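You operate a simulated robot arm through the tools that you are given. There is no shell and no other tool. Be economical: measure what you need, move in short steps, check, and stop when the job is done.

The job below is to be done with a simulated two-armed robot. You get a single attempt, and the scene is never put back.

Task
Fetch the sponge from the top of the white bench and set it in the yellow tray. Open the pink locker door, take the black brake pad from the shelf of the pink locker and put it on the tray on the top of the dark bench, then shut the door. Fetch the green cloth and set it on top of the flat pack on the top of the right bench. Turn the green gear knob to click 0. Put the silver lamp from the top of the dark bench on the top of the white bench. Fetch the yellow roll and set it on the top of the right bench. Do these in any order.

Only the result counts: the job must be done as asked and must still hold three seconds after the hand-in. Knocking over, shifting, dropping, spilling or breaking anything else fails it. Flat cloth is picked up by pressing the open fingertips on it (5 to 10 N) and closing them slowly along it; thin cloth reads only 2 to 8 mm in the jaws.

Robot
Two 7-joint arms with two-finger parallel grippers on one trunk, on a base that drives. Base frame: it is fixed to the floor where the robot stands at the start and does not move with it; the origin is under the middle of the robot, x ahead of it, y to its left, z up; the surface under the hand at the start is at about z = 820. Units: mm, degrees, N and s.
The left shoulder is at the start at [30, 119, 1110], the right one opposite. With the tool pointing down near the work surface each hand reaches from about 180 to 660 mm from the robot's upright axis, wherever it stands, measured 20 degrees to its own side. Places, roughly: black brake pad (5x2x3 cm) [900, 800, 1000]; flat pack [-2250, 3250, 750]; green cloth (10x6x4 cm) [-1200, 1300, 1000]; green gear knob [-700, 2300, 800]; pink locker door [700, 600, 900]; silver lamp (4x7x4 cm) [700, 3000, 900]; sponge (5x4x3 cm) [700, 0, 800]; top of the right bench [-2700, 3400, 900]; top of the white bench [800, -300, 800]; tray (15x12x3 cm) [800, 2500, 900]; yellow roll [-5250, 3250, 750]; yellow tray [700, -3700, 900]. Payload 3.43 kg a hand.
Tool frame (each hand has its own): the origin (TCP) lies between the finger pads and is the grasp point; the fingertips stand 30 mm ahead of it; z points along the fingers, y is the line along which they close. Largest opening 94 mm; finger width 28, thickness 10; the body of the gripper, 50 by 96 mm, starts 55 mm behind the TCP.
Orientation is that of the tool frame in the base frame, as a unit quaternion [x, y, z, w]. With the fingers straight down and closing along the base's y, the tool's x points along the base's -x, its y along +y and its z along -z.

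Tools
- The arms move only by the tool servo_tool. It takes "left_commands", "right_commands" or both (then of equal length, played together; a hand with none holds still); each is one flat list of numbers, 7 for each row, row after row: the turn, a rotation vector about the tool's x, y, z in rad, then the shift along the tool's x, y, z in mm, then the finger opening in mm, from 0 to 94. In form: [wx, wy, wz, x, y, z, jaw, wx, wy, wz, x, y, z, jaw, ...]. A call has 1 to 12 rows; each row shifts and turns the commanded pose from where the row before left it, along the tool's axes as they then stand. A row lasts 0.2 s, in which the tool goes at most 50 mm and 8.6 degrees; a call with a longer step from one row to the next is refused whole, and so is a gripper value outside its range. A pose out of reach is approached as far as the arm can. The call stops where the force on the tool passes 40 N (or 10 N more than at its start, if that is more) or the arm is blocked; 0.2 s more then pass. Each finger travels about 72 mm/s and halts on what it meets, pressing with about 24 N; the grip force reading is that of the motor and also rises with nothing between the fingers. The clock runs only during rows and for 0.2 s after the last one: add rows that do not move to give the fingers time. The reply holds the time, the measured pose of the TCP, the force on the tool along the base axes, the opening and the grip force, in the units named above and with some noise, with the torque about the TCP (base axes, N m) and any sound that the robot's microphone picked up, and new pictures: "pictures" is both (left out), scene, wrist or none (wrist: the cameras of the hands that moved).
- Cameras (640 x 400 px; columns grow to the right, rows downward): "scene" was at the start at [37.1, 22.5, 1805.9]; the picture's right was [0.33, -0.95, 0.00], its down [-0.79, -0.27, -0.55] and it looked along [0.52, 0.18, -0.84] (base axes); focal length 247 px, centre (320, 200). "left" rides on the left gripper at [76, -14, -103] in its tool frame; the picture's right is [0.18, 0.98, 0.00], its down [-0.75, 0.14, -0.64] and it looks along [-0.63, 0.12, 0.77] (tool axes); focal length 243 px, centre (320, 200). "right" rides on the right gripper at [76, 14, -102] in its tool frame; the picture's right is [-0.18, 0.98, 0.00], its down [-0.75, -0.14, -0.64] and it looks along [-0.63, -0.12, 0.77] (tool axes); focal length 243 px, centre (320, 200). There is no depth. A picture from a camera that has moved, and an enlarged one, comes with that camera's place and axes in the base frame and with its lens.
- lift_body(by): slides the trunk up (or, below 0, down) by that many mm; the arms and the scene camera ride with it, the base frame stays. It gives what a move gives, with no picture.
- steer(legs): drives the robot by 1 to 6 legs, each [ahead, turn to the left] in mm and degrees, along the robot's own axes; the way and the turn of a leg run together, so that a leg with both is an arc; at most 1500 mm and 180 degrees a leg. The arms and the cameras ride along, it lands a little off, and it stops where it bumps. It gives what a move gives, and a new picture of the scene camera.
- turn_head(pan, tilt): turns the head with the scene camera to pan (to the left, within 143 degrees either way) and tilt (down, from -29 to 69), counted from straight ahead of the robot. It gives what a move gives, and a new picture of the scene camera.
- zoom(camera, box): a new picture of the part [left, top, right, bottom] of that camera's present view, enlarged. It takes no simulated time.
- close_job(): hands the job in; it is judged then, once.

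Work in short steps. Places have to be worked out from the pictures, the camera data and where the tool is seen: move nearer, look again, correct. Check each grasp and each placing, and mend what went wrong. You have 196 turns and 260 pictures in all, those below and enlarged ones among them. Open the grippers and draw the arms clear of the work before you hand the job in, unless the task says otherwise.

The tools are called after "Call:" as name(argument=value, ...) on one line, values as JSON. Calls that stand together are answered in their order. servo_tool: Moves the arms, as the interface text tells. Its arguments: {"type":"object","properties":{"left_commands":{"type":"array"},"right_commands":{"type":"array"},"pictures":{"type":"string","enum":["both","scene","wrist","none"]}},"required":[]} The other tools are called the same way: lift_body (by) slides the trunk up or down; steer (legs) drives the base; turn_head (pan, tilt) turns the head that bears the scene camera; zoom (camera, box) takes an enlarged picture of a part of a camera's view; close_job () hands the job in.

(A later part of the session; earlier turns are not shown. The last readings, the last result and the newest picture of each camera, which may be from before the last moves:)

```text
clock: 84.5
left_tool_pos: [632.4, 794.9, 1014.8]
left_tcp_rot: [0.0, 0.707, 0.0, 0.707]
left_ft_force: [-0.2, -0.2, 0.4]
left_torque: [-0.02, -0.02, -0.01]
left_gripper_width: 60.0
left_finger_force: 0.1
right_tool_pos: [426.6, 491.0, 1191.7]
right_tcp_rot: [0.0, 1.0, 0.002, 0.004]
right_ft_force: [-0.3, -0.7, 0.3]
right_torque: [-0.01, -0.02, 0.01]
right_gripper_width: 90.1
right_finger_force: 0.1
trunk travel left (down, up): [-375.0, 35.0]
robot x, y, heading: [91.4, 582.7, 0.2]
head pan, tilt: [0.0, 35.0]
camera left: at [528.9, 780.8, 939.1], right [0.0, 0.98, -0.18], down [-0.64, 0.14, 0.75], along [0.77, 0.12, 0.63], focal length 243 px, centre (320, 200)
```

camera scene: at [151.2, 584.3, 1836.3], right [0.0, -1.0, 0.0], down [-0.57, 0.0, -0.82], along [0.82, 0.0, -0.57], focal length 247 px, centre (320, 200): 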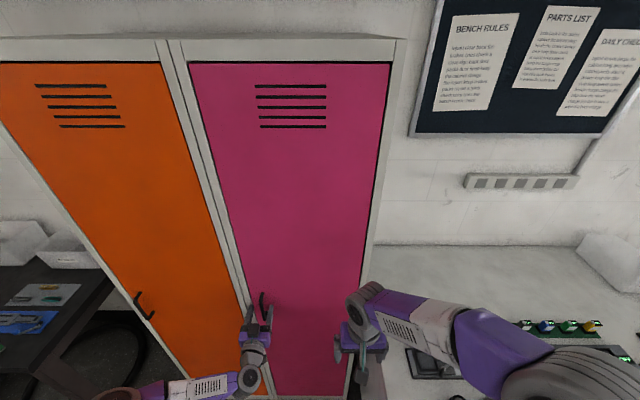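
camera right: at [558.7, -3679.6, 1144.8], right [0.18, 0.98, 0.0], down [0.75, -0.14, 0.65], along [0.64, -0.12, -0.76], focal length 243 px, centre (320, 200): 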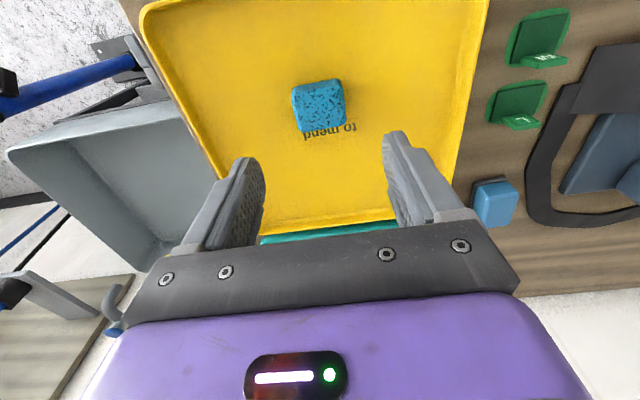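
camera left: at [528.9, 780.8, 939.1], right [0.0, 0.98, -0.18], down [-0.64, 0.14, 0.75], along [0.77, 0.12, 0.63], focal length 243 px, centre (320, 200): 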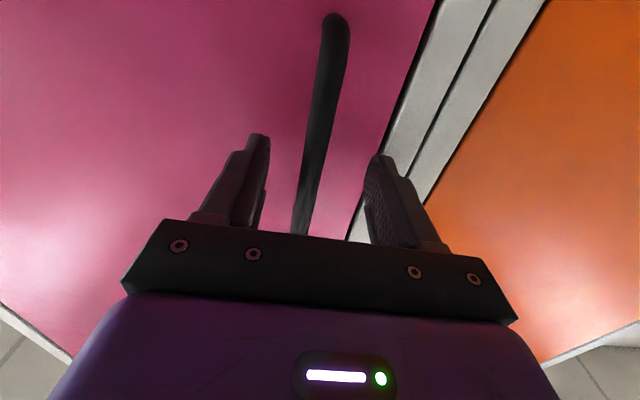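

Bar centred between fingers (z 946–1083). Advance to x≈660 gently and close.

Call:
servo_tool(left_commands=[0, 0, 0, 0, -2, 14, 60, 0, 0, 0, 0, 0, 8, 60, 0, 0, 0, 0, 0, 6, 60, 0, 0, 0, 0, 0, 0, 30, 0, 0, 0, 0, 0, 0, 5, 0, 0, 0, 0, 0, 0, 5], pictures="wrist")

```text
clock: 85.1
left_tool_pos: [644.8, 791.8, 1014.7]
left_tcp_rot: [0.001, 0.708, -0.002, 0.706]
left_ft_force: [-30.2, -0.1, 11.1]
left_torque: [0.11, -0.82, 0.48]
left_gripper_width: 59.1
left_finger_force: 0.1
right_tool_pos: [421.2, 492.6, 1193.8]
right_tcp_rot: [0.0, 1.0, 0.001, 0.007]
right_ft_force: [0.1, 0.0, -1.0]
right_torque: [-0.01, 0.03, 0.01]
right_gripper_width: 89.8
right_finger_force: 0.0
trunk travel left (down, up): [-375.0, 35.0]
robot x, y, heading: [91.7, 584.0, 0.5]
head pan, tilt: [0.0, 35.0]
stopped in row 3 (left hand): the force on the tool passed its limit at 49 N (the readings are from after the stop); the commanded pose is now the measured one
camera left: at [542.2, 778.9, 939.3], right [0.0, 0.98, -0.19], down [-0.64, 0.14, 0.76], along [0.77, 0.12, 0.63], focal length 243 px, centre (320, 200)
```

left: 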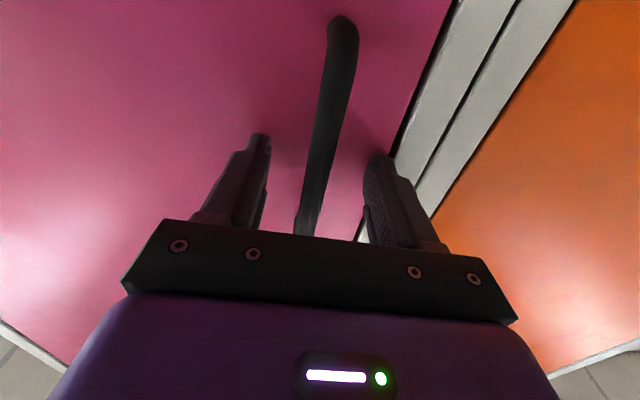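

Fingertips touch the door at x≈675, so the door plane is there. Back off 3 mm and close on the bar.

Call:
servo_tool(left_commands=[0, 0, 0, 0, 0, -4, 60, 0, 0, 0, 0, 0, 0, 30, 0, 0, 0, 0, 0, 0, 5, 0, 0, 0, 0, 0, 0, 5], pictures="wrist")

```text
clock: 86.1
left_tool_pos: [644.1, 788.2, 1010.9]
left_tcp_rot: [0.002, 0.711, -0.003, 0.703]
left_ft_force: [-10.2, -13.1, -6.0]
left_torque: [-0.02, -0.03, 0.23]
left_gripper_width: 16.6
left_finger_force: 10.5
right_tool_pos: [426.3, 490.7, 1192.7]
right_tcp_rot: [0.001, 1.0, 0.002, 0.004]
right_ft_force: [0.3, 0.5, 0.0]
right_torque: [-0.01, -0.02, 0.0]
right_gripper_width: 90.0
right_finger_force: 0.0
trunk travel left (down, up): [-375.0, 35.0]
robot x, y, heading: [90.8, 580.7, -0.1]
head pan, tilt: [0.0, 35.0]
camera left: at [541.0, 776.1, 936.3], right [0.01, 0.98, -0.19], down [-0.63, 0.15, 0.76], along [0.78, 0.11, 0.62], focal length 243 px, centre (320, 200)
```

left: 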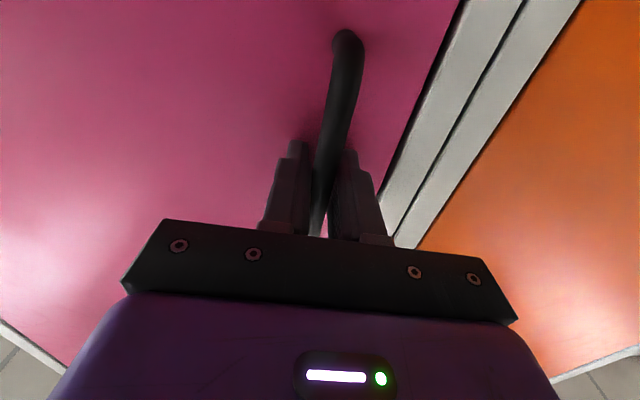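

The bar is gripped. I pull the door along its arc, 4 rows of 5° about the hinge at about [675, 432].

Call:
servo_tool(left_commands=[-0.0436, 0, 0, 0, -1.5, -15.4, 5, -0.0873, 0, 0, 0, -3.5, -30.7, 5, -0.0873, 0, 0, 0, -3.5, -30.7, 5, -0.0873, 0, 0, 0, -3.5, -30.7, 5], pictures="both")

```text
clock: 87.0
left_tool_pos: [574.0, 775.0, 1013.0]
left_tcp_rot: [-0.069, 0.717, 0.067, 0.691]
left_ft_force: [4.4, -12.5, -11.8]
left_torque: [0.15, -0.81, 0.45]
left_gripper_width: 16.1
left_finger_force: 44.9
left hand out of reach, approached as far as the arm can: row 3, 4
right_tool_pos: [426.1, 492.3, 1193.3]
right_tcp_rot: [0.002, 1.0, 0.001, 0.004]
right_ft_force: [-0.3, 0.0, 0.2]
right_torque: [-0.01, -0.03, 0.03]
right_gripper_width: 89.9
right_finger_force: 0.1
trunk travel left (down, up): [-375.0, 35.0]
robot x, y, heading: [89.3, 585.4, 0.4]
head pan, tilt: [0.0, 35.0]
stopped in row 4 (left hand): the force on the tool passed its limit at 48 N (the readings are from after the stop); the commanded pose is now the measured one
camera scene: at [150.3, 583.9, 1836.3], right [0.0, -1.0, 0.0], down [-0.57, 0.0, -0.82], along [0.82, 0.0, -0.57], focal length 247 px, centre (320, 200)
camera left: at [471.4, 741.5, 942.2], right [-0.19, 0.96, -0.18], down [-0.63, 0.02, 0.78], along [0.75, 0.27, 0.6], focal length 243 px, centre (320, 200)
```

scene: 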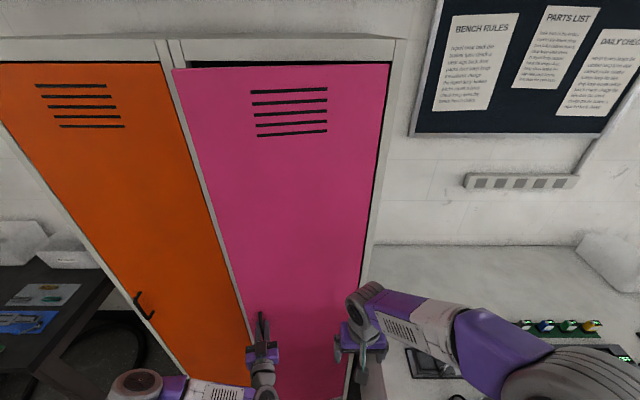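
left: 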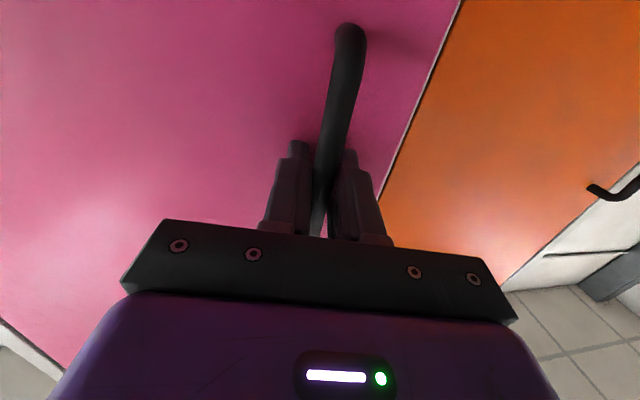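

The door is about 12° open and the left arm can't follow further in that pose. I release the bar and back off so I can hook the free edge from behind.

Call:
servo_tool(left_commands=[0, 0, 0, 0, 0, 0, 40, 0, 0, 0, 0, 0, 0, 60, 0, 0, 0, 0, 0, -25, 60, 0, 0, 0, 0, 0, -40, 60, 0, 0, 0, 0, 25, -30, 60, 0.1, 0, 0, 0, 40, 0, 0, 0.14, 0, 0, 0, 40, 0, 0, 0.14, 0, 0, 0, 30, 0, 0, 0.14, 0, 0, 0, 20, 0, 0], pictures="both")

```text
clock: 89.0
left_tool_pos: [483.9, 929.3, 1045.9]
left_tcp_rot: [0.109, 0.709, -0.116, 0.686]
left_ft_force: [0.8, -0.5, 0.5]
left_torque: [0.01, 0.0, -0.02]
left_gripper_width: 0.0
left_finger_force: 23.5
left hand out of reach, approached as far as the arm can: row 3, 4, 5
right_tool_pos: [426.2, 491.8, 1193.2]
right_tcp_rot: [0.001, 1.0, 0.001, 0.004]
right_ft_force: [0.1, -0.1, 0.3]
right_torque: [0.0, 0.02, -0.01]
right_gripper_width: 90.1
right_finger_force: 0.1
trunk travel left (down, up): [-375.0, 35.0]
robot x, y, heading: [93.3, 586.7, 0.3]
head pan, tilt: [0.0, 35.0]
camera scene: at [150.8, 584.7, 1836.2], right [0.0, -1.0, 0.0], down [-0.57, 0.0, -0.82], along [0.82, 0.0, -0.57], focal length 247 px, centre (320, 200)
camera left: at [379.3, 947.4, 973.9], right [0.3, 0.93, -0.2], down [-0.54, 0.34, 0.77], along [0.79, -0.13, 0.6], focal length 243 px, centre (320, 200)
```

scene: 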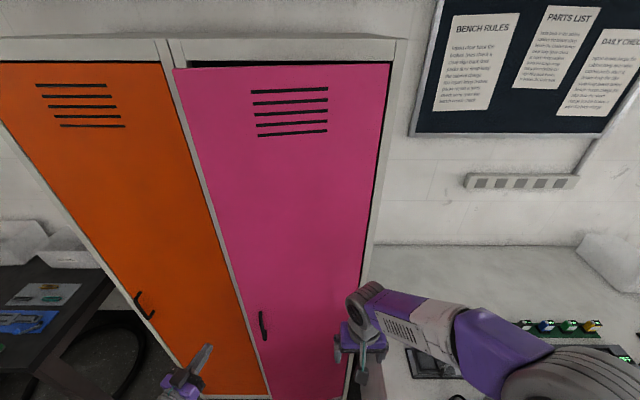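
left: 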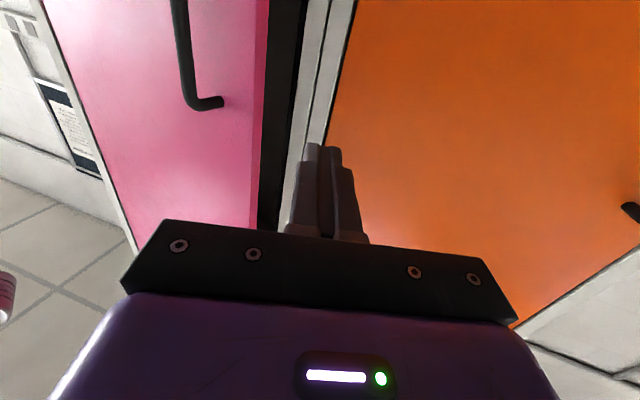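

Door edge stands near [593, 834]. I turn the hand to yaw about -41° and place it before the gap.

Call:
servo_tool(left_commands=[0.135, 0, 0, 0, 0, 0, 0, 0.135, 0, 0, 0, 0, 0, 0, 0.13, 0, 0, 0, 0, 0, 0, 0, 0, 0, 0, 9, 31, 0, 0, 0, 0, 0, 9, 31, 0], pictures="wrist")

```text
clock: 90.2
left_tool_pos: [543.4, 899.9, 1044.2]
left_tcp_rot: [0.245, 0.671, -0.256, 0.652]
left_ft_force: [-0.1, 0.0, -0.2]
left_torque: [-0.01, 0.02, -0.01]
left_gripper_width: 0.0
left_finger_force: 23.8
right_tool_pos: [427.2, 492.6, 1192.3]
right_tcp_rot: [0.001, 1.0, 0.001, 0.004]
right_ft_force: [0.4, 0.0, 0.0]
right_torque: [0.0, 0.01, 0.01]
right_gripper_width: 89.9
right_finger_force: 0.0
trunk travel left (down, up): [-375.0, 35.0]
robot x, y, heading: [90.2, 581.5, 0.1]
head pan, tilt: [0.0, 35.0]
camera left: at [454.1, 957.7, 970.9], right [0.64, 0.74, -0.21], down [-0.36, 0.53, 0.76], along [0.67, -0.41, 0.61], focal length 243 px, centre (320, 200)
```

left: 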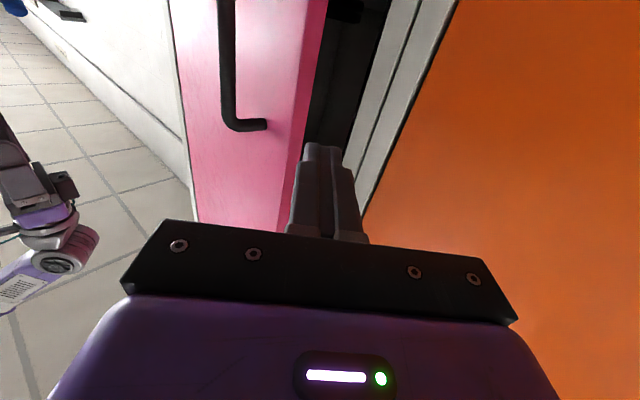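

Fingers aim at the gap; shift 10 mm to the frame side and advance into it.

Call:
servo_tool(left_commands=[0, 0, 0, 0, 10, 25, 0, 0, 0, 0, 0, 0, 30, 0, 0, 0, 0, 0, 0, 25, 0, 0, 0, 0, 0, 0, 10, 0], pictures="wrist")

```text
clock: 91.2
left_tool_pos: [617.3, 849.8, 1041.9]
left_tcp_rot: [0.244, 0.672, -0.256, 0.651]
left_ft_force: [-0.4, -0.2, 0.0]
left_torque: [0.0, 0.01, 0.0]
left_gripper_width: 0.0
left_finger_force: 23.9
right_tool_pos: [426.8, 492.0, 1192.2]
right_tcp_rot: [0.001, 1.0, 0.001, 0.003]
right_ft_force: [1.0, 0.8, 0.8]
right_torque: [0.01, 0.0, 0.02]
right_gripper_width: 89.9
right_finger_force: 0.1
trunk travel left (down, up): [-375.0, 35.0]
robot x, y, heading: [90.4, 585.3, 0.4]
head pan, tilt: [0.0, 35.0]
camera left: at [527.8, 906.2, 969.4], right [0.64, 0.74, -0.21], down [-0.36, 0.53, 0.76], along [0.67, -0.41, 0.61], focal length 243 px, centre (320, 200)
```

left: 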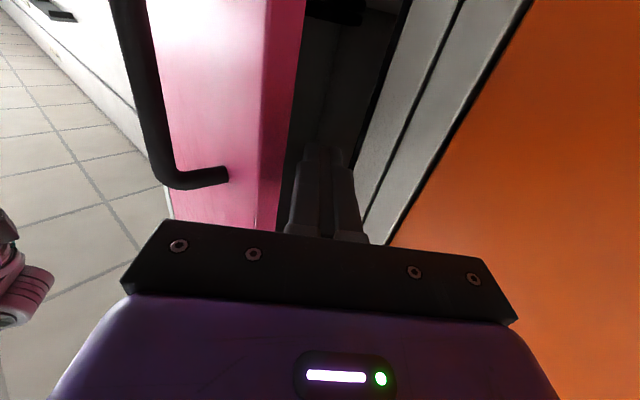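

Tips are inside the gap. Advance 20 more and pull the edge along its arc.

Call:
servo_tool(left_commands=[0, 0, 0, 0, -2, 20, 0, 0, 0, 0, 0, -32.4, -21.8, 0, 0, 0, 0, 0, -34, -18.9, 0, 0, 0, 0, 0, -35.9, -15.2, 0, 0, 0, 0, 0, -37.1, -12, 0], pictures="both")

```text
clock: 92.4
left_tool_pos: [483.8, 772.8, 1049.7]
left_tcp_rot: [0.244, 0.672, -0.255, 0.652]
left_ft_force: [0.1, 0.2, 1.0]
left_torque: [-0.02, 0.01, 0.0]
left_gripper_width: 0.3
left_finger_force: 24.1
right_tool_pos: [425.7, 492.0, 1193.6]
right_tcp_rot: [0.0, 1.0, 0.001, 0.004]
right_ft_force: [0.4, 0.5, -0.2]
right_torque: [-0.02, -0.04, -0.03]
right_gripper_width: 89.9
right_finger_force: 0.0
trunk travel left (down, up): [-375.0, 35.0]
robot x, y, heading: [93.6, 585.9, 0.3]
head pan, tilt: [0.0, 35.0]
camera scene: at [148.6, 583.6, 1836.3], right [0.0, -1.0, 0.0], down [-0.57, 0.0, -0.82], along [0.82, 0.0, -0.57], focal length 247 px, centre (320, 200)
camera left: at [395.9, 830.0, 976.3], right [0.64, 0.74, -0.21], down [-0.37, 0.53, 0.76], along [0.67, -0.41, 0.61], focal length 243 px, centre (320, 200)
```

scene: 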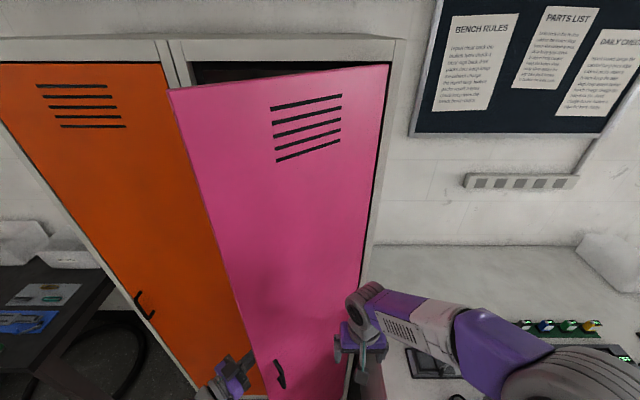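
left: 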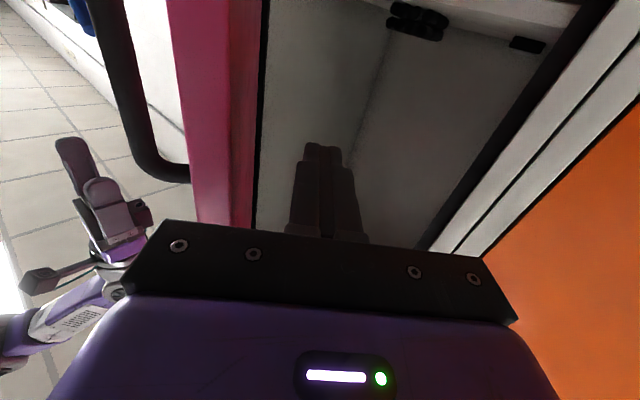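

The door is about 30° open and follows. Continue the arc.

Call:
servo_tool(left_commands=[0, 0, 0, 0, -38.1, -8, 0, 0, 0, 0, 0, -38.7, -4.8, 0, 0, 0, 0, 0, -39, -1.4, 0, 0, 0, 0, 0, -38.9, 2, 0], pictures="both")

```text
clock: 93.4
left_tool_pos: [397.8, 690.3, 1044.4]
left_tcp_rot: [0.248, 0.67, -0.237, 0.658]
left_ft_force: [-0.4, 0.6, 0.2]
left_torque: [0.02, -0.02, -0.02]
left_gripper_width: 0.1
left_finger_force: 24.2
left hand out of reach, approached as far as the arm can: row 4
right_tool_pos: [425.9, 492.8, 1193.5]
right_tcp_rot: [0.001, 1.0, 0.0, 0.004]
right_ft_force: [0.3, 0.3, 0.2]
right_torque: [0.04, 0.03, -0.02]
right_gripper_width: 90.0
right_finger_force: 0.1
trunk travel left (down, up): [-375.0, 35.0]
robot x, y, heading: [89.5, 583.4, 0.1]
head pan, tilt: [0.0, 35.0]
camera scene: at [151.0, 584.5, 1836.2], right [0.0, -1.0, 0.0], down [-0.57, 0.0, -0.82], along [0.82, 0.0, -0.57], focal length 247 px, centre (320, 200)
camera left: at [309.2, 747.0, 969.5], right [0.63, 0.76, -0.17], down [-0.39, 0.51, 0.77], along [0.67, -0.42, 0.61], focal length 243 px, centre (320, 200)
```

scene: 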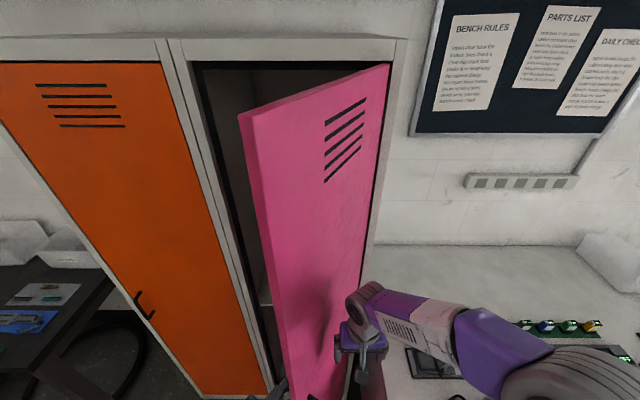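
left: 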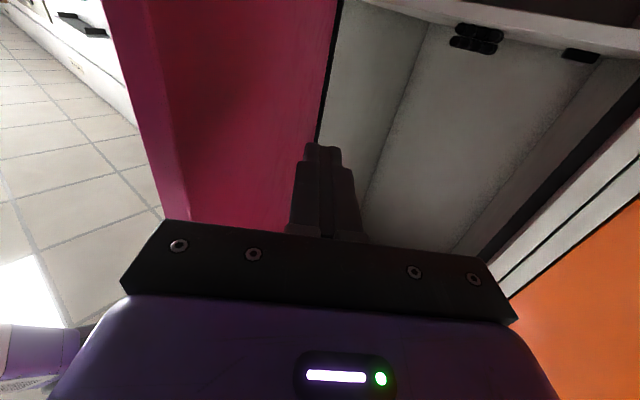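

Door is ~52° open; on the shelf a small flat black block lies near [900, 790, 957]. I pull the left hand out to the left, reverse, and shift the robot left so it won't be in the door's way.

Call:
servo_tool(left_commands=[0, 0, 0, 0, 30, -28, 0, 0, 0, 0, 0, 30, -28, 0, 0, 0, 0, 0, 30, -28, 0], pictures="none")

Call:
steer(legs=[[-250, 0], [0, 90], [300, 0], [0, -90]])

```text
clock: 94.2
left_tool_pos: [386.5, 804.6, 1042.9]
left_tcp_rot: [0.244, 0.671, -0.256, 0.652]
left_ft_force: [1.2, -0.6, 0.5]
left_torque: [0.01, -0.01, 0.03]
left_gripper_width: 0.0
left_finger_force: 24.4
right_tool_pos: [425.1, 491.2, 1193.5]
right_tcp_rot: [0.001, 1.0, 0.001, 0.004]
right_ft_force: [-0.2, 0.0, -0.8]
right_torque: [0.0, -0.05, 0.02]
right_gripper_width: 90.1
right_finger_force: 0.1
trunk travel left (down, up): [-375.0, 35.0]
robot x, y, heading: [90.5, 583.7, 0.2]
head pan, tilt: [0.0, 35.0]
```

```text
clock: 97.2
left_tool_pos: [73.2, 873.5, 1046.7]
left_tcp_rot: [0.16, 0.693, -0.167, 0.682]
left_ft_force: [-0.1, -0.9, 0.0]
left_torque: [0.01, 0.02, -0.01]
left_gripper_width: 0.0
left_finger_force: 23.9
right_tool_pos: [190.8, 589.2, 1192.3]
right_tcp_rot: [-0.139, 0.99, 0.001, 0.003]
right_ft_force: [0.7, -0.5, 0.4]
right_torque: [0.0, -0.03, 0.01]
right_gripper_width: 90.0
right_finger_force: 0.1
trunk travel left (down, up): [-375.0, 35.0]
robot x, y, heading: [-158.4, 584.1, 16.0]
head pan, tilt: [0.0, 35.0]
stopped in leg 2: the robot was blocked; the commanded pose is now the measured one
camera scene: at [-98.3, 601.4, 1836.2], right [0.27, -0.96, 0.0], down [-0.55, -0.16, -0.82], along [0.79, 0.22, -0.57], focal length 247 px, centre (320, 200)
```

scene: 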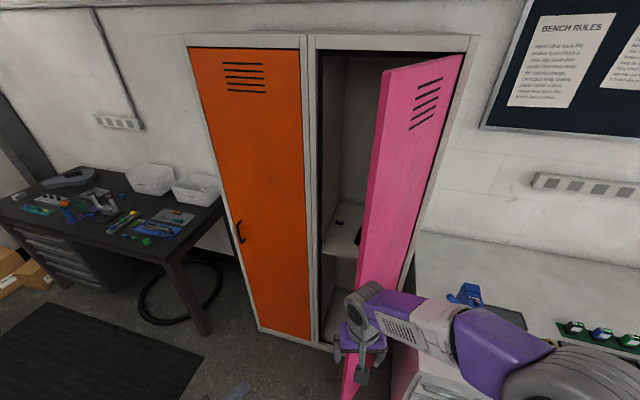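

Blocked at 16° turn; I look behind for the obstacle.

Call:
turn_head(pan=140, tilt=50)

Call:
turn_head(pan=-140, tilt=50)

```text
clock: 99.5
left_tool_pos: [73.5, 874.5, 1045.6]
left_tcp_rot: [0.157, 0.695, -0.166, 0.682]
left_ft_force: [-0.3, 0.3, -0.4]
left_torque: [0.01, 0.01, 0.0]
left_gripper_width: 0.1
left_finger_force: 24.5
right_tool_pos: [190.8, 589.3, 1192.1]
right_tcp_rot: [-0.139, 0.99, 0.001, 0.002]
right_ft_force: [0.2, 0.5, -0.3]
right_torque: [-0.04, -0.06, 0.03]
right_gripper_width: 90.1
right_finger_force: 0.0
trunk travel left (down, up): [-375.0, 35.0]
robot x, y, heading: [-156.1, 580.9, 16.1]
head pan, tilt: [140.0, 50.0]
camera scene: at [-250.9, 609.5, 1814.8], right [0.41, 0.91, 0.0], down [0.7, -0.31, -0.64], along [-0.59, 0.26, -0.76], focal length 247 px, centre (320, 200)
```

scene: 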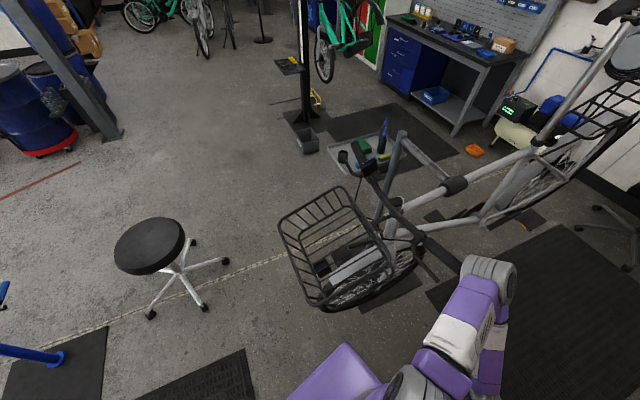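

```text
clock: 103.3
left_tool_pos: [72.5, 875.0, 1044.8]
left_tcp_rot: [0.157, 0.695, -0.166, 0.682]
left_ft_force: [-0.9, -0.2, 0.1]
left_torque: [0.0, -0.06, -0.05]
left_gripper_width: 0.0
left_finger_force: 23.7
right_tool_pos: [192.7, 589.4, 1191.6]
right_tcp_rot: [-0.139, 0.99, 0.0, 0.001]
right_ft_force: [0.0, 0.6, -0.2]
right_torque: [-0.04, -0.01, 0.03]
right_gripper_width: 90.0
right_finger_force: 0.0
trunk travel left (down, up): [-375.0, 35.0]
robot x, y, heading: [-160.6, 582.8, 15.8]
head pan, tilt: [-140.0, 50.0]
camera scene: at [-223.5, 514.1, 1814.9], right [-0.83, 0.56, 0.0], down [0.43, 0.63, -0.64], along [-0.36, -0.53, -0.76], focal length 247 px, centre (320, 200)
```

scene: 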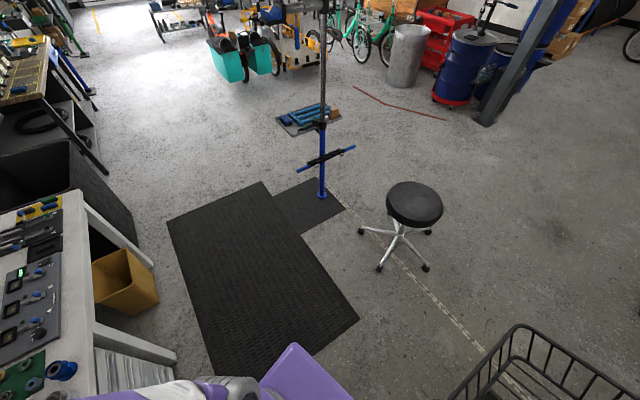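

A bike on a stand is behind-left, so room is tight. I square up, move ahead slightly, tuck the right hand, and push the door wider from here with the left hand.

Call:
steer(legs=[[0, -16], [90, 0]])

Call:
servo_tool(right_commands=[0, 0, 0, 23, -32, 0, 90, 0, 0, 0, 23, -32, 0, 90, 0, 0, 0, 23, -32, 0, 90, 0, 0, 0, 23, -32, 0, 90, 0, 0, 0, 23, -32, 0, 90], pictures="none")

Call:
turn_head(pan=10, tilt=45)

```text
clock: 105.4
left_tool_pos: [228.5, 801.4, 1045.6]
left_tcp_rot: [0.252, 0.666, -0.258, 0.653]
left_ft_force: [0.0, -0.7, 1.0]
left_torque: [0.0, 0.01, 0.0]
left_gripper_width: 0.0
left_finger_force: 24.2
right_tool_pos: [265.4, 491.8, 1191.1]
right_tcp_rot: [0.0, 1.0, 0.001, 0.003]
right_ft_force: [-0.1, -0.7, 0.4]
right_torque: [-0.02, -0.02, 0.01]
right_gripper_width: 89.9
right_finger_force: 0.1
trunk travel left (down, up): [-375.0, 35.0]
robot x, y, heading: [-70.0, 585.5, -0.1]
head pan, tilt: [-140.0, 50.0]
camera scene: at [-156.3, 534.3, 1814.6], right [-0.64, 0.76, 0.0], down [0.59, 0.49, -0.64], along [-0.49, -0.41, -0.77], focal length 247 px, centre (320, 200)
```

scene: 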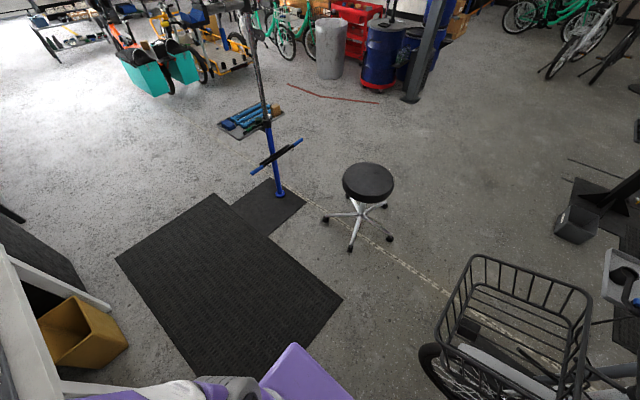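

```text
clock: 106.6
left_tool_pos: [229.0, 799.9, 1045.7]
left_tcp_rot: [0.252, 0.666, -0.258, 0.654]
left_ft_force: [-1.4, 0.4, 0.2]
left_torque: [-0.01, 0.0, 0.03]
left_gripper_width: 0.1
left_finger_force: 24.3
right_tool_pos: [149.9, 332.2, 1193.4]
right_tcp_rot: [-0.002, 1.0, 0.0, 0.003]
right_ft_force: [-0.6, 0.1, -0.3]
right_torque: [0.02, 0.01, -0.02]
right_gripper_width: 90.1
right_finger_force: 0.1
trunk travel left (down, up): [-375.0, 35.0]
robot x, y, heading: [-66.4, 587.8, 0.2]
head pan, tilt: [-140.0, 50.0]
```

```text
clock: 108.9
left_tool_pos: [229.5, 800.5, 1046.6]
left_tcp_rot: [0.252, 0.666, -0.258, 0.654]
left_ft_force: [-0.7, 0.2, 0.3]
left_torque: [0.01, 0.02, 0.01]
left_gripper_width: 0.1
left_finger_force: 24.0
right_tool_pos: [152.0, 333.4, 1192.7]
right_tcp_rot: [-0.001, 1.0, 0.001, 0.004]
right_ft_force: [0.3, -0.8, 0.4]
right_torque: [0.01, -0.02, -0.02]
right_gripper_width: 90.0
right_finger_force: 0.0
trunk travel left (down, up): [-375.0, 35.0]
robot x, y, heading: [-66.8, 585.7, 0.4]
head pan, tilt: [10.0, 45.0]
camera scene: at [-18.1, 598.1, 1821.5], right [0.18, -0.98, 0.0], down [-0.7, -0.12, -0.71], along [0.7, 0.12, -0.71], focal length 247 px, centre (320, 200)
```

scene: 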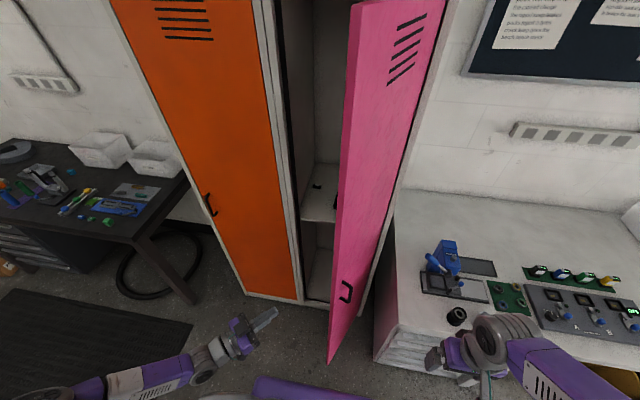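

Door stands at ~60°. I bring the left hand inside the opening and push -y.

Call:
servo_tool(left_commands=[0, 0, 0, 0, 29.5, 34, 0, 0, 0, 0, 0, 29.5, 34, 0, 0, 0, 0, 0, 29.5, 34, 0, 0, 0, 0, 0, 29.5, 34, 0, 0, 0, 0, 0, -30.2, 26.2, 0, 0, 0, 0, 0, -30.2, 26.2, 0, 0, 0, 0, 0, -30.2, 26.2, 0, 0, 0, 0, 0, -30.2, 26.2, 0], pictures="both")

```text
clock: 110.7
left_tool_pos: [408.6, 636.1, 1044.8]
left_tcp_rot: [0.253, 0.666, -0.258, 0.652]
left_ft_force: [0.1, -0.4, -0.4]
left_torque: [-0.02, 0.01, -0.01]
left_gripper_width: 0.0
left_finger_force: 24.4
right_tool_pos: [151.8, 330.5, 1192.2]
right_tcp_rot: [0.0, 1.0, 0.002, 0.004]
right_ft_force: [0.2, -0.8, 0.5]
right_torque: [0.02, 0.0, 0.01]
right_gripper_width: 90.1
right_finger_force: 0.0
trunk travel left (down, up): [-375.0, 35.0]
robot x, y, heading: [-70.4, 582.7, 0.0]
head pan, tilt: [10.0, 45.0]
camera scene: at [-17.3, 596.7, 1821.4], right [0.18, -0.98, 0.0], down [-0.7, -0.12, -0.71], along [0.7, 0.12, -0.71], focal length 247 px, centre (320, 200)
camera left: at [320.1, 694.5, 969.7], right [0.66, 0.73, -0.2], down [-0.36, 0.54, 0.76], along [0.66, -0.43, 0.62], focal length 243 px, centre (320, 200)
```

scene: 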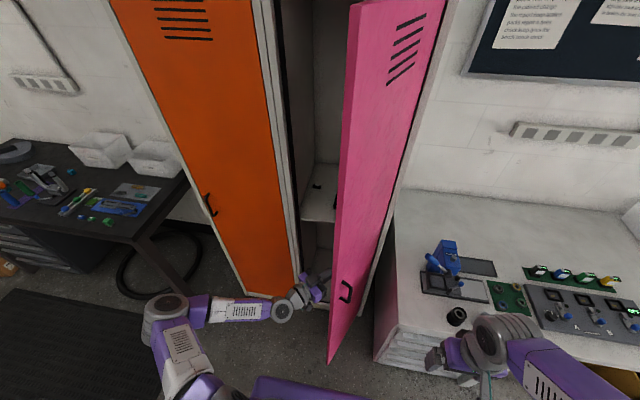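
left: 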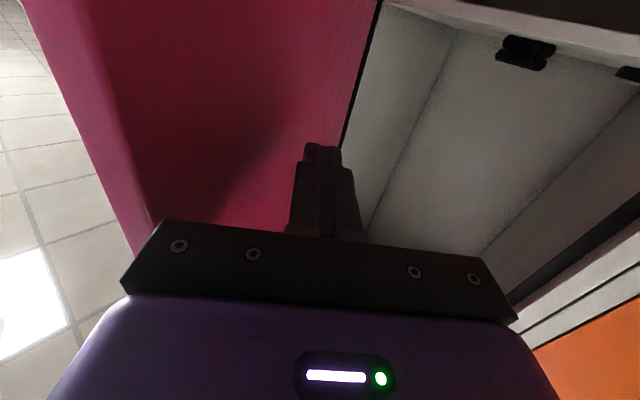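

Continue pushing -y, watching force.

Call:
servo_tool(left_commands=[0, 0, 0, 0, -30.2, 26.2, 0, 0, 0, 0, 0, -30.2, 26.2, 0, 0, 0, 0, 0, -30.2, 26.2, 0, 0, 0, 0, 0, -30.2, 26.2, 0], pictures="scene")

```text
clock: 111.7
left_tool_pos: [385.4, 567.6, 1078.9]
left_tcp_rot: [0.252, 0.667, -0.258, 0.652]
left_ft_force: [-0.4, -1.0, -1.3]
left_torque: [-0.01, 0.02, -0.01]
left_gripper_width: 0.0
left_finger_force: 23.8
left hand out of reach, approached as far as the arm can: row 2, 3, 4
right_tool_pos: [152.2, 332.2, 1192.6]
right_tcp_rot: [-0.002, 1.0, 0.001, 0.004]
right_ft_force: [-0.1, -0.3, 0.2]
right_torque: [0.0, 0.04, 0.01]
right_gripper_width: 89.9
right_finger_force: 0.0
trunk travel left (down, up): [-375.0, 35.0]
robot x, y, heading: [-70.1, 583.9, 0.1]
head pan, tilt: [10.0, 45.0]
camera scene: at [-18.0, 597.4, 1821.5], right [0.18, -0.98, 0.0], down [-0.7, -0.12, -0.71], along [0.7, 0.12, -0.71], focal length 247 px, centre (320, 200)
```

scene: 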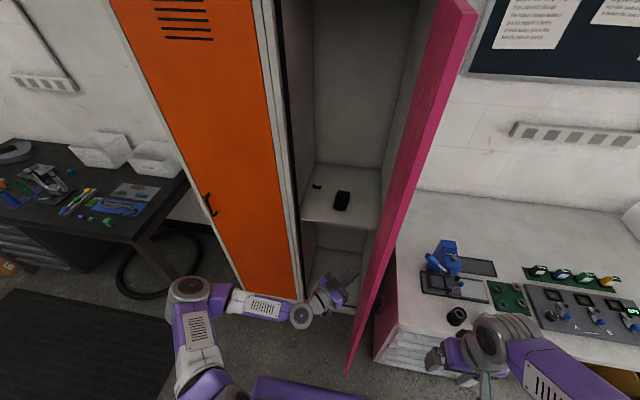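

Door is now ~82° open. Zoom on the shelf to identify the pad.

Call:
zoom(camera="scene", box=[290, 150, 390, 230])

```text
5.00 times, centred on (340, 190) of scene
camera zoom: at [-18.0, 597.4, 1821.5], right [0.18, -0.98, 0.0], down [-0.7, -0.12, -0.71], along [0.7, 0.12, -0.71], focal length 1236 px, centre (220, 250)
```

zoom: 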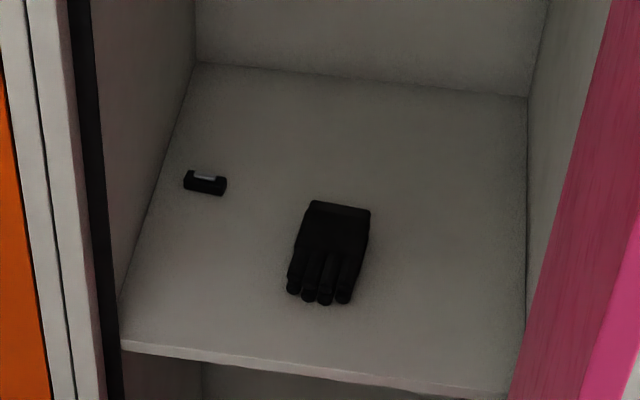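

The pad is the small block at left (≈[931, 780, 956]); the other item is a glove. I need to know my base footprint before manoeuvring, so look straight down.

Call:
servo_tool(left_commands=[0, 0, 0, 0, 30, -26, 0, 0, 0, 0, 0, 30, -26, 0, 0, 0, 0, 0, 30, -26, 0, 0, 0, 0, 0, 30, -26, 0], pictures="none")

Call:
turn_head(pan=0, tilt=69)

Call:
turn_head(pan=100, tilt=60)

```text
clock: 112.7
left_tool_pos: [386.2, 725.2, 1079.7]
left_tcp_rot: [0.252, 0.666, -0.258, 0.653]
left_ft_force: [0.1, -0.7, 0.2]
left_torque: [-0.01, 0.0, 0.02]
left_gripper_width: 0.0
left_finger_force: 23.8
right_tool_pos: [150.7, 334.1, 1192.9]
right_tcp_rot: [-0.001, 1.0, 0.001, 0.004]
right_ft_force: [0.6, 0.0, 0.7]
right_torque: [-0.02, -0.02, 0.03]
right_gripper_width: 89.9
right_finger_force: 0.1
trunk travel left (down, up): [-375.0, 35.0]
robot x, y, heading: [-68.4, 582.8, 0.4]
head pan, tilt: [10.0, 45.0]
```

```text
clock: 113.6
left_tool_pos: [386.8, 725.0, 1080.8]
left_tcp_rot: [0.252, 0.666, -0.258, 0.653]
left_ft_force: [0.1, 0.2, -0.5]
left_torque: [-0.02, 0.0, -0.04]
left_gripper_width: 0.0
left_finger_force: 23.5
right_tool_pos: [153.0, 334.1, 1192.1]
right_tcp_rot: [0.0, 1.0, 0.001, 0.003]
right_ft_force: [-0.4, 0.6, 0.9]
right_torque: [0.01, 0.0, 0.0]
right_gripper_width: 89.7
right_finger_force: 0.1
trunk travel left (down, up): [-375.0, 35.0]
robot x, y, heading: [-70.4, 583.1, 0.0]
head pan, tilt: [0.0, 68.8]
camera scene: at [-42.3, 584.2, 1792.6], right [0.0, -1.0, 0.0], down [-0.93, 0.0, -0.36], along [0.36, 0.0, -0.93], focal length 247 px, centre (320, 200)
```

scene: 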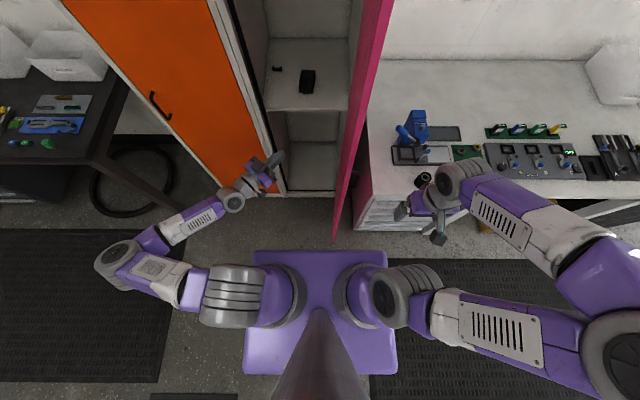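

```text
clock: 115.3
left_tool_pos: [387.3, 724.5, 1078.7]
left_tcp_rot: [0.252, 0.666, -0.259, 0.653]
left_ft_force: [-0.8, -0.3, -0.3]
left_torque: [0.01, -0.01, 0.01]
left_gripper_width: 0.0
left_finger_force: 23.9
right_tool_pos: [151.9, 333.5, 1192.9]
right_tcp_rot: [-0.001, 1.0, 0.001, 0.004]
right_ft_force: [-0.7, -0.7, 0.6]
right_torque: [0.0, 0.04, 0.0]
right_gripper_width: 90.0
right_finger_force: 0.0
trunk travel left (down, up): [-375.0, 35.0]
robot x, y, heading: [-65.6, 582.6, -0.2]
head pan, tilt: [100.0, 60.0]
camera scene: at [-109.8, 649.5, 1802.0], right [0.98, 0.18, 0.0], down [0.15, -0.85, -0.5], along [-0.09, 0.49, -0.87], focal length 247 px, centre (320, 200)
```

scene: 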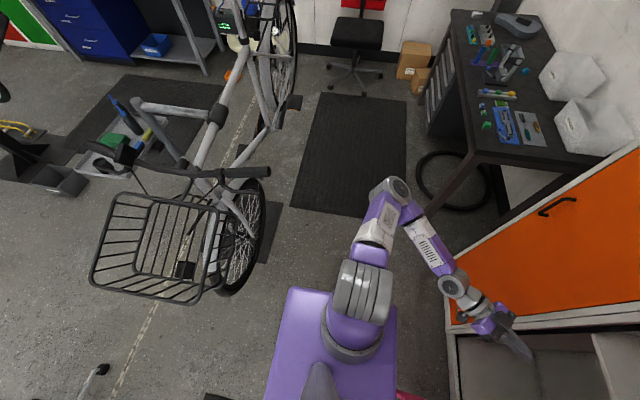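

To learn the base's real height/footprint I lower the trunk 150 mm and compare its apparent size.

Call:
lift_body(by=-150)

Call:
turn_head(pan=0, tilt=69)

```text
clock: 117.1
left_tool_pos: [387.1, 724.7, 929.8]
left_tcp_rot: [0.251, 0.666, -0.257, 0.654]
left_ft_force: [0.2, -0.4, 0.5]
left_torque: [0.0, 0.0, -0.01]
left_gripper_width: 0.0
left_finger_force: 23.5
right_tool_pos: [152.3, 333.1, 1042.4]
right_tcp_rot: [-0.001, 1.0, 0.001, 0.004]
right_ft_force: [0.2, -0.3, -0.3]
right_torque: [0.0, 0.03, -0.03]
right_gripper_width: 90.1
right_finger_force: 0.0
trunk travel left (down, up): [-225.0, 185.0]
robot x, y, heading: [-67.4, 585.5, 0.1]
head pan, tilt: [100.0, 60.0]
```

```text
clock: 118.9
left_tool_pos: [387.6, 724.6, 929.4]
left_tcp_rot: [0.252, 0.667, -0.259, 0.652]
left_ft_force: [0.5, 0.1, 0.9]
left_torque: [-0.01, 0.0, 0.02]
left_gripper_width: 0.2
left_finger_force: 23.5
right_tool_pos: [151.6, 333.2, 1042.6]
right_tcp_rot: [-0.002, 1.0, 0.001, 0.004]
right_ft_force: [0.1, -0.1, 0.1]
right_torque: [0.02, 0.02, -0.02]
right_gripper_width: 89.9
right_finger_force: 0.0
trunk travel left (down, up): [-225.0, 185.0]
robot x, y, heading: [-70.4, 585.5, 0.3]
head pan, tilt: [0.0, 68.8]
camera scene: at [-42.2, 584.0, 1642.6], right [0.0, -1.0, 0.0], down [-0.93, 0.0, -0.36], along [0.36, 0.0, -0.93], focal length 247 px, centre (320, 200)
```

scene: 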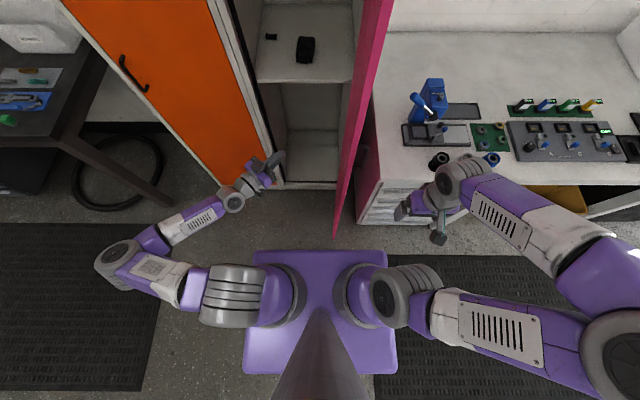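

The purple plate rides with the trunk, so the base is small, and the earlier block was my left elbow touching the bike's handlebar. I raise the trunk again and turn the left hand to point down, so that the arms fold compactly.

Call:
lift_body(by=150)

Call:
servo_tool(left_commands=[-0.147, 0, 0, -10, 0, 0, 40, -0.147, 0, 0, -10, 0, 0, 40, -0.147, 0, 0, -10, 0, 0, 40, -0.147, 0, 0, -10, 0, 0, 40, -0.147, 0, 0, -10, 0, 0, 40, 0, 0.1428, 0, 0, 0, 0, 40, 0, 0.1428, 0, 0, 0, 0, 40, 0, 0.1428, 0, 0, 0, 0, 40, 0, 0.1428, 0, 0, 0, 0, 40, 0, 0.1428, 0, 0, 0, 0, 40, 0, 0.1428, 0, 0, 0, 0, 40], pictures="none")

Call:
servo_tool(left_commands=[0, 0.1428, 0, 0, 0, 0, 40, 0, 0.1428, 0, 0, 0, 0, 40, 0, 0.1428, 0, 0, 0, 0, 40, 0, 0.1428, 0, 0, 0, 0, 40, 0, 0.1428, 0, 0, 0, 0, 40], pictures="none")

Call:
steer(legs=[[-150, 0]])

```text
clock: 120.6
left_tool_pos: [386.6, 723.7, 1078.5]
left_tcp_rot: [0.251, 0.666, -0.258, 0.653]
left_ft_force: [-0.4, -0.6, -0.1]
left_torque: [0.02, -0.01, 0.0]
left_gripper_width: 0.2
left_finger_force: 24.3
right_tool_pos: [151.2, 333.4, 1192.5]
right_tcp_rot: [0.0, 1.0, 0.001, 0.004]
right_ft_force: [-0.2, -0.3, -0.2]
right_torque: [0.0, 0.04, -0.01]
right_gripper_width: 90.1
right_finger_force: 0.0
trunk travel left (down, up): [-375.0, 35.0]
robot x, y, heading: [-67.9, 586.0, 0.1]
head pan, tilt: [0.0, 68.8]
```

```text
clock: 123.0
left_tool_pos: [391.6, 725.0, 1129.8]
left_tcp_rot: [0.002, 0.94, -0.003, 0.34]
left_ft_force: [0.4, -0.8, 0.0]
left_torque: [-0.02, 0.0, -0.02]
left_gripper_width: 39.9
left_finger_force: 0.2
left hand out of reach, approached as far as the arm can: row 7
right_tool_pos: [151.9, 332.6, 1192.2]
right_tcp_rot: [0.0, 1.0, 0.001, 0.004]
right_ft_force: [-0.3, -0.5, -0.2]
right_torque: [0.03, 0.0, 0.0]
right_gripper_width: 89.9
right_finger_force: 0.0
trunk travel left (down, up): [-375.0, 35.0]
robot x, y, heading: [-67.5, 586.5, -0.0]
head pan, tilt: [0.0, 68.8]
```

```text
clock: 124.2
left_tool_pos: [383.8, 786.6, 1134.3]
left_tcp_rot: [0.002, 1.0, -0.002, -0.012]
left_ft_force: [-0.2, -0.4, 0.3]
left_torque: [0.02, 0.04, -0.01]
left_gripper_width: 39.9
left_finger_force: 0.0
left hand out of reach, approached as far as the arm can: row 3, 4, 5
right_tool_pos: [151.6, 332.8, 1192.4]
right_tcp_rot: [-0.001, 1.0, 0.001, 0.003]
right_ft_force: [-0.9, 0.3, -0.1]
right_torque: [-0.05, 0.01, -0.02]
right_gripper_width: 90.0
right_finger_force: 0.0
trunk travel left (down, up): [-375.0, 35.0]
robot x, y, heading: [-70.4, 583.5, 0.0]
head pan, tilt: [0.0, 68.8]
```

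```text
clock: 125.6
left_tool_pos: [235.1, 786.2, 1134.1]
left_tcp_rot: [0.001, 1.0, 0.0, -0.01]
left_ft_force: [0.6, 1.0, -0.8]
left_torque: [-0.01, -0.06, 0.0]
left_gripper_width: 40.0
left_finger_force: 0.1
right_tool_pos: [3.4, 332.5, 1192.7]
right_tcp_rot: [-0.002, 1.0, 0.002, 0.003]
right_ft_force: [0.5, -0.3, -0.1]
right_torque: [-0.02, -0.02, 0.02]
right_gripper_width: 90.1
right_finger_force: 0.1
trunk travel left (down, up): [-375.0, 35.0]
robot x, y, heading: [-219.3, 581.3, 0.1]
head pan, tilt: [0.0, 68.8]
camera scene: at [-192.0, 583.7, 1792.6], right [0.0, -1.0, 0.0], down [-0.93, 0.0, -0.36], along [0.36, 0.0, -0.93], focal length 247 px, centre (320, 200)
```

scene: 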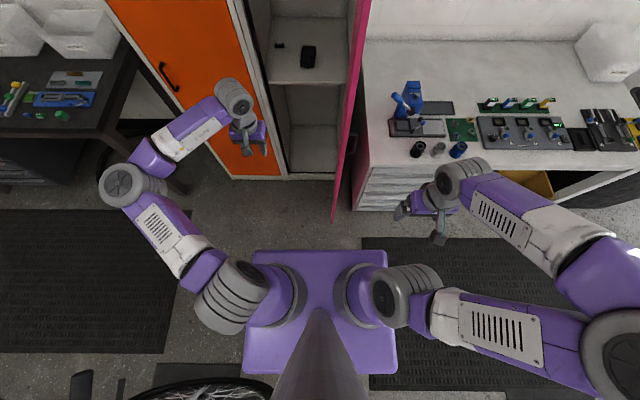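

The bike is right behind; I stretch both hands ahead so the elbows come in, then turn left 45°.

Call:
servo_tool(left_commands=[0, 0, 0, -8, -14, 8, 40, 0, 0, 0, -8, -14, 8, 40, 0, 0, 0, -8, -14, 8, 40, 0, 0, 0, -8, -14, 8, 40, 0, 0, 0, -8, -14, 8, 40, 0, 0, 0, -8, -14, 8, 40, 0, 0, 0, -8, -14, 8, 40, 0, 0, 0, -8, -14, 8, 40], right_commands=[0, 0, 0, -31, 24, 11, 60, 0, 0, 0, -31, 24, 11, 60, 0, 0, 0, -31, 24, 11, 60, 0, 0, 0, -31, 24, 11, 60, 0, 0, 0, -31, 24, 11, 60, 0, 0, 0, -31, 24, 11, 60, 0, 0, 0, -31, 24, 11, 60, 0, 0, 0, -31, 24, 11, 60], pictures="scene")

```text
clock: 127.4
left_tool_pos: [236.6, 780.5, 1116.0]
left_tcp_rot: [0.001, 1.0, -0.002, -0.01]
left_ft_force: [-0.4, 0.6, -0.1]
left_torque: [-0.03, 0.0, -0.02]
left_gripper_width: 40.2
left_finger_force: 0.1
left hand out of reach, approached as far as the arm can: row 1, 2, 3, 4, 5, 6, 7, 8
right_tool_pos: [253.5, 527.5, 1107.7]
right_tcp_rot: [-0.002, 1.0, 0.001, 0.003]
right_ft_force: [0.7, 0.1, 0.3]
right_torque: [-0.01, 0.03, -0.01]
right_gripper_width: 60.0
right_finger_force: 0.0
trunk travel left (down, up): [-375.0, 35.0]
robot x, y, heading: [-216.6, 581.3, 0.5]
head pan, tilt: [0.0, 68.8]
camera scene: at [-190.2, 584.7, 1792.5], right [0.0, -1.0, 0.0], down [-0.93, 0.0, -0.36], along [0.36, 0.0, -0.93], focal length 247 px, centre (320, 200)
```

scene: 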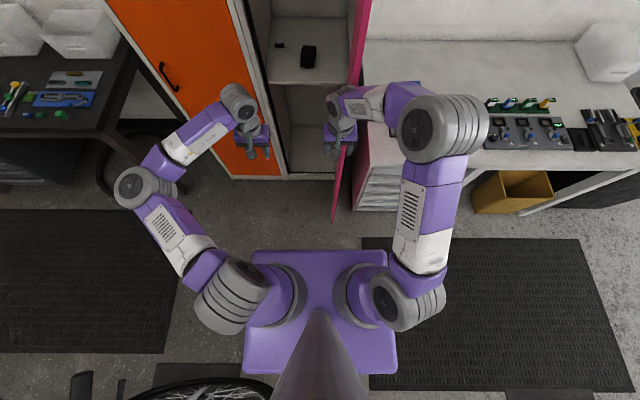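

The left arm is stuck in a folded configuration; I bring it back to its starting pose relative to the body to free it.

Call:
servo_tool(left_commands=[0, 0, 0, 25, 33, -18, 40, 0, 0, 0, 25, 33, -18, 40, 0, 0, 0, 25, 33, -18, 40, 0, 0, 0, 25, 33, -18, 40, 0, 0, 0, 25, 33, -18, 40, 0, 0, 0, 25, 33, -18, 40, 0, 0, 0, 25, 33, -18, 40, 0, 0, 0, 25, 33, -18, 40], pictures="scene")

```text
clock: 129.2
left_tool_pos: [39.6, 1048.2, 1266.3]
left_tcp_rot: [0.001, 1.0, -0.002, -0.009]
left_ft_force: [0.6, -0.7, 0.4]
left_torque: [-0.02, -0.02, -0.02]
left_gripper_width: 39.9
left_finger_force: 0.1
right_tool_pos: [250.0, 528.0, 1109.3]
right_tcp_rot: [-0.001, 1.0, 0.0, 0.003]
right_ft_force: [0.3, 1.6, 0.2]
right_torque: [0.02, 0.03, 0.01]
right_gripper_width: 59.9
right_finger_force: 0.0
trunk travel left (down, up): [-375.0, 35.0]
robot x, y, heading: [-219.1, 586.5, 0.2]
head pan, tilt: [0.0, 68.8]
camera scene: at [-192.1, 586.0, 1792.6], right [0.0, -1.0, 0.0], down [-0.93, 0.0, -0.36], along [0.36, 0.0, -0.93], focal length 247 px, centre (320, 200)
```

scene: 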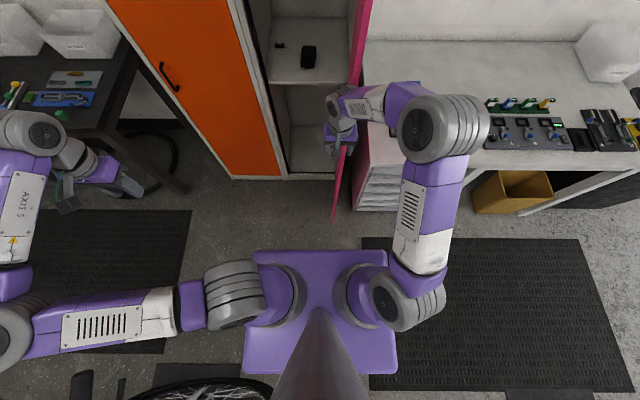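

Freed. Now bring the left hand forward and inward to mirror the right one.

Call:
servo_tool(left_commands=[0, 0, 0, -30, -20, 5, 40, 0, 0, 0, -30, -20, 5, 40, 0, 0, 0, -30, -28, 15, 40, 0, 0, 0, -25, -35, 15, 40, 0, 0, 0, -20, -40, 15, 40, 0, 0, 0, -15, -40, 15, 40, 0, 0, 0, -15, -40, 15, 40, 0, 0, 0, -15, -40, 15, 40, 0, 0, 0, -15, -40, 15, 40, 0, 0, 0, -15, -40, 15, 40, 0, 0, 0, -10, -30, 15, 40], pictures="scene")

```text
clock: 131.6
left_tool_pos: [214.3, 765.7, 1121.5]
left_tcp_rot: [0.002, 1.0, -0.001, -0.009]
left_ft_force: [0.3, -0.3, 0.6]
left_torque: [0.02, 0.01, 0.02]
left_gripper_width: 40.1
left_finger_force: 0.0
left hand out of reach, approached as far as the arm can: row 9, 10, 11
right_tool_pos: [250.8, 525.9, 1109.9]
right_tcp_rot: [-0.002, 1.0, 0.002, 0.004]
right_ft_force: [0.9, 0.2, 0.1]
right_torque: [0.01, 0.02, -0.02]
right_gripper_width: 59.9
right_finger_force: 0.0
trunk travel left (down, up): [-375.0, 35.0]
robot x, y, heading: [-218.7, 583.4, 0.2]
head pan, tilt: [0.0, 68.8]
camera scene: at [-192.6, 583.5, 1792.6], right [0.0, -1.0, 0.0], down [-0.93, 0.0, -0.36], along [0.36, 0.0, -0.93], focal length 247 px, centre (320, 200)
```

scene: 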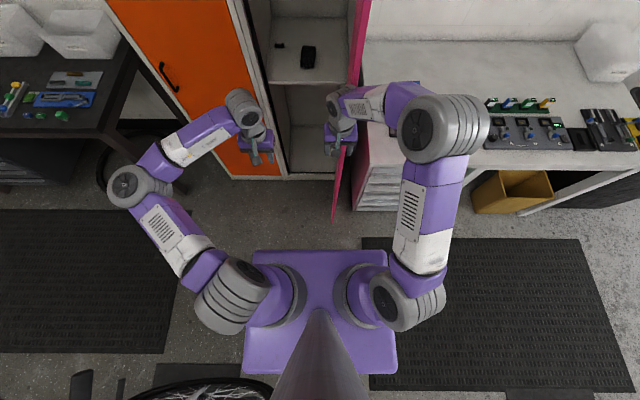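

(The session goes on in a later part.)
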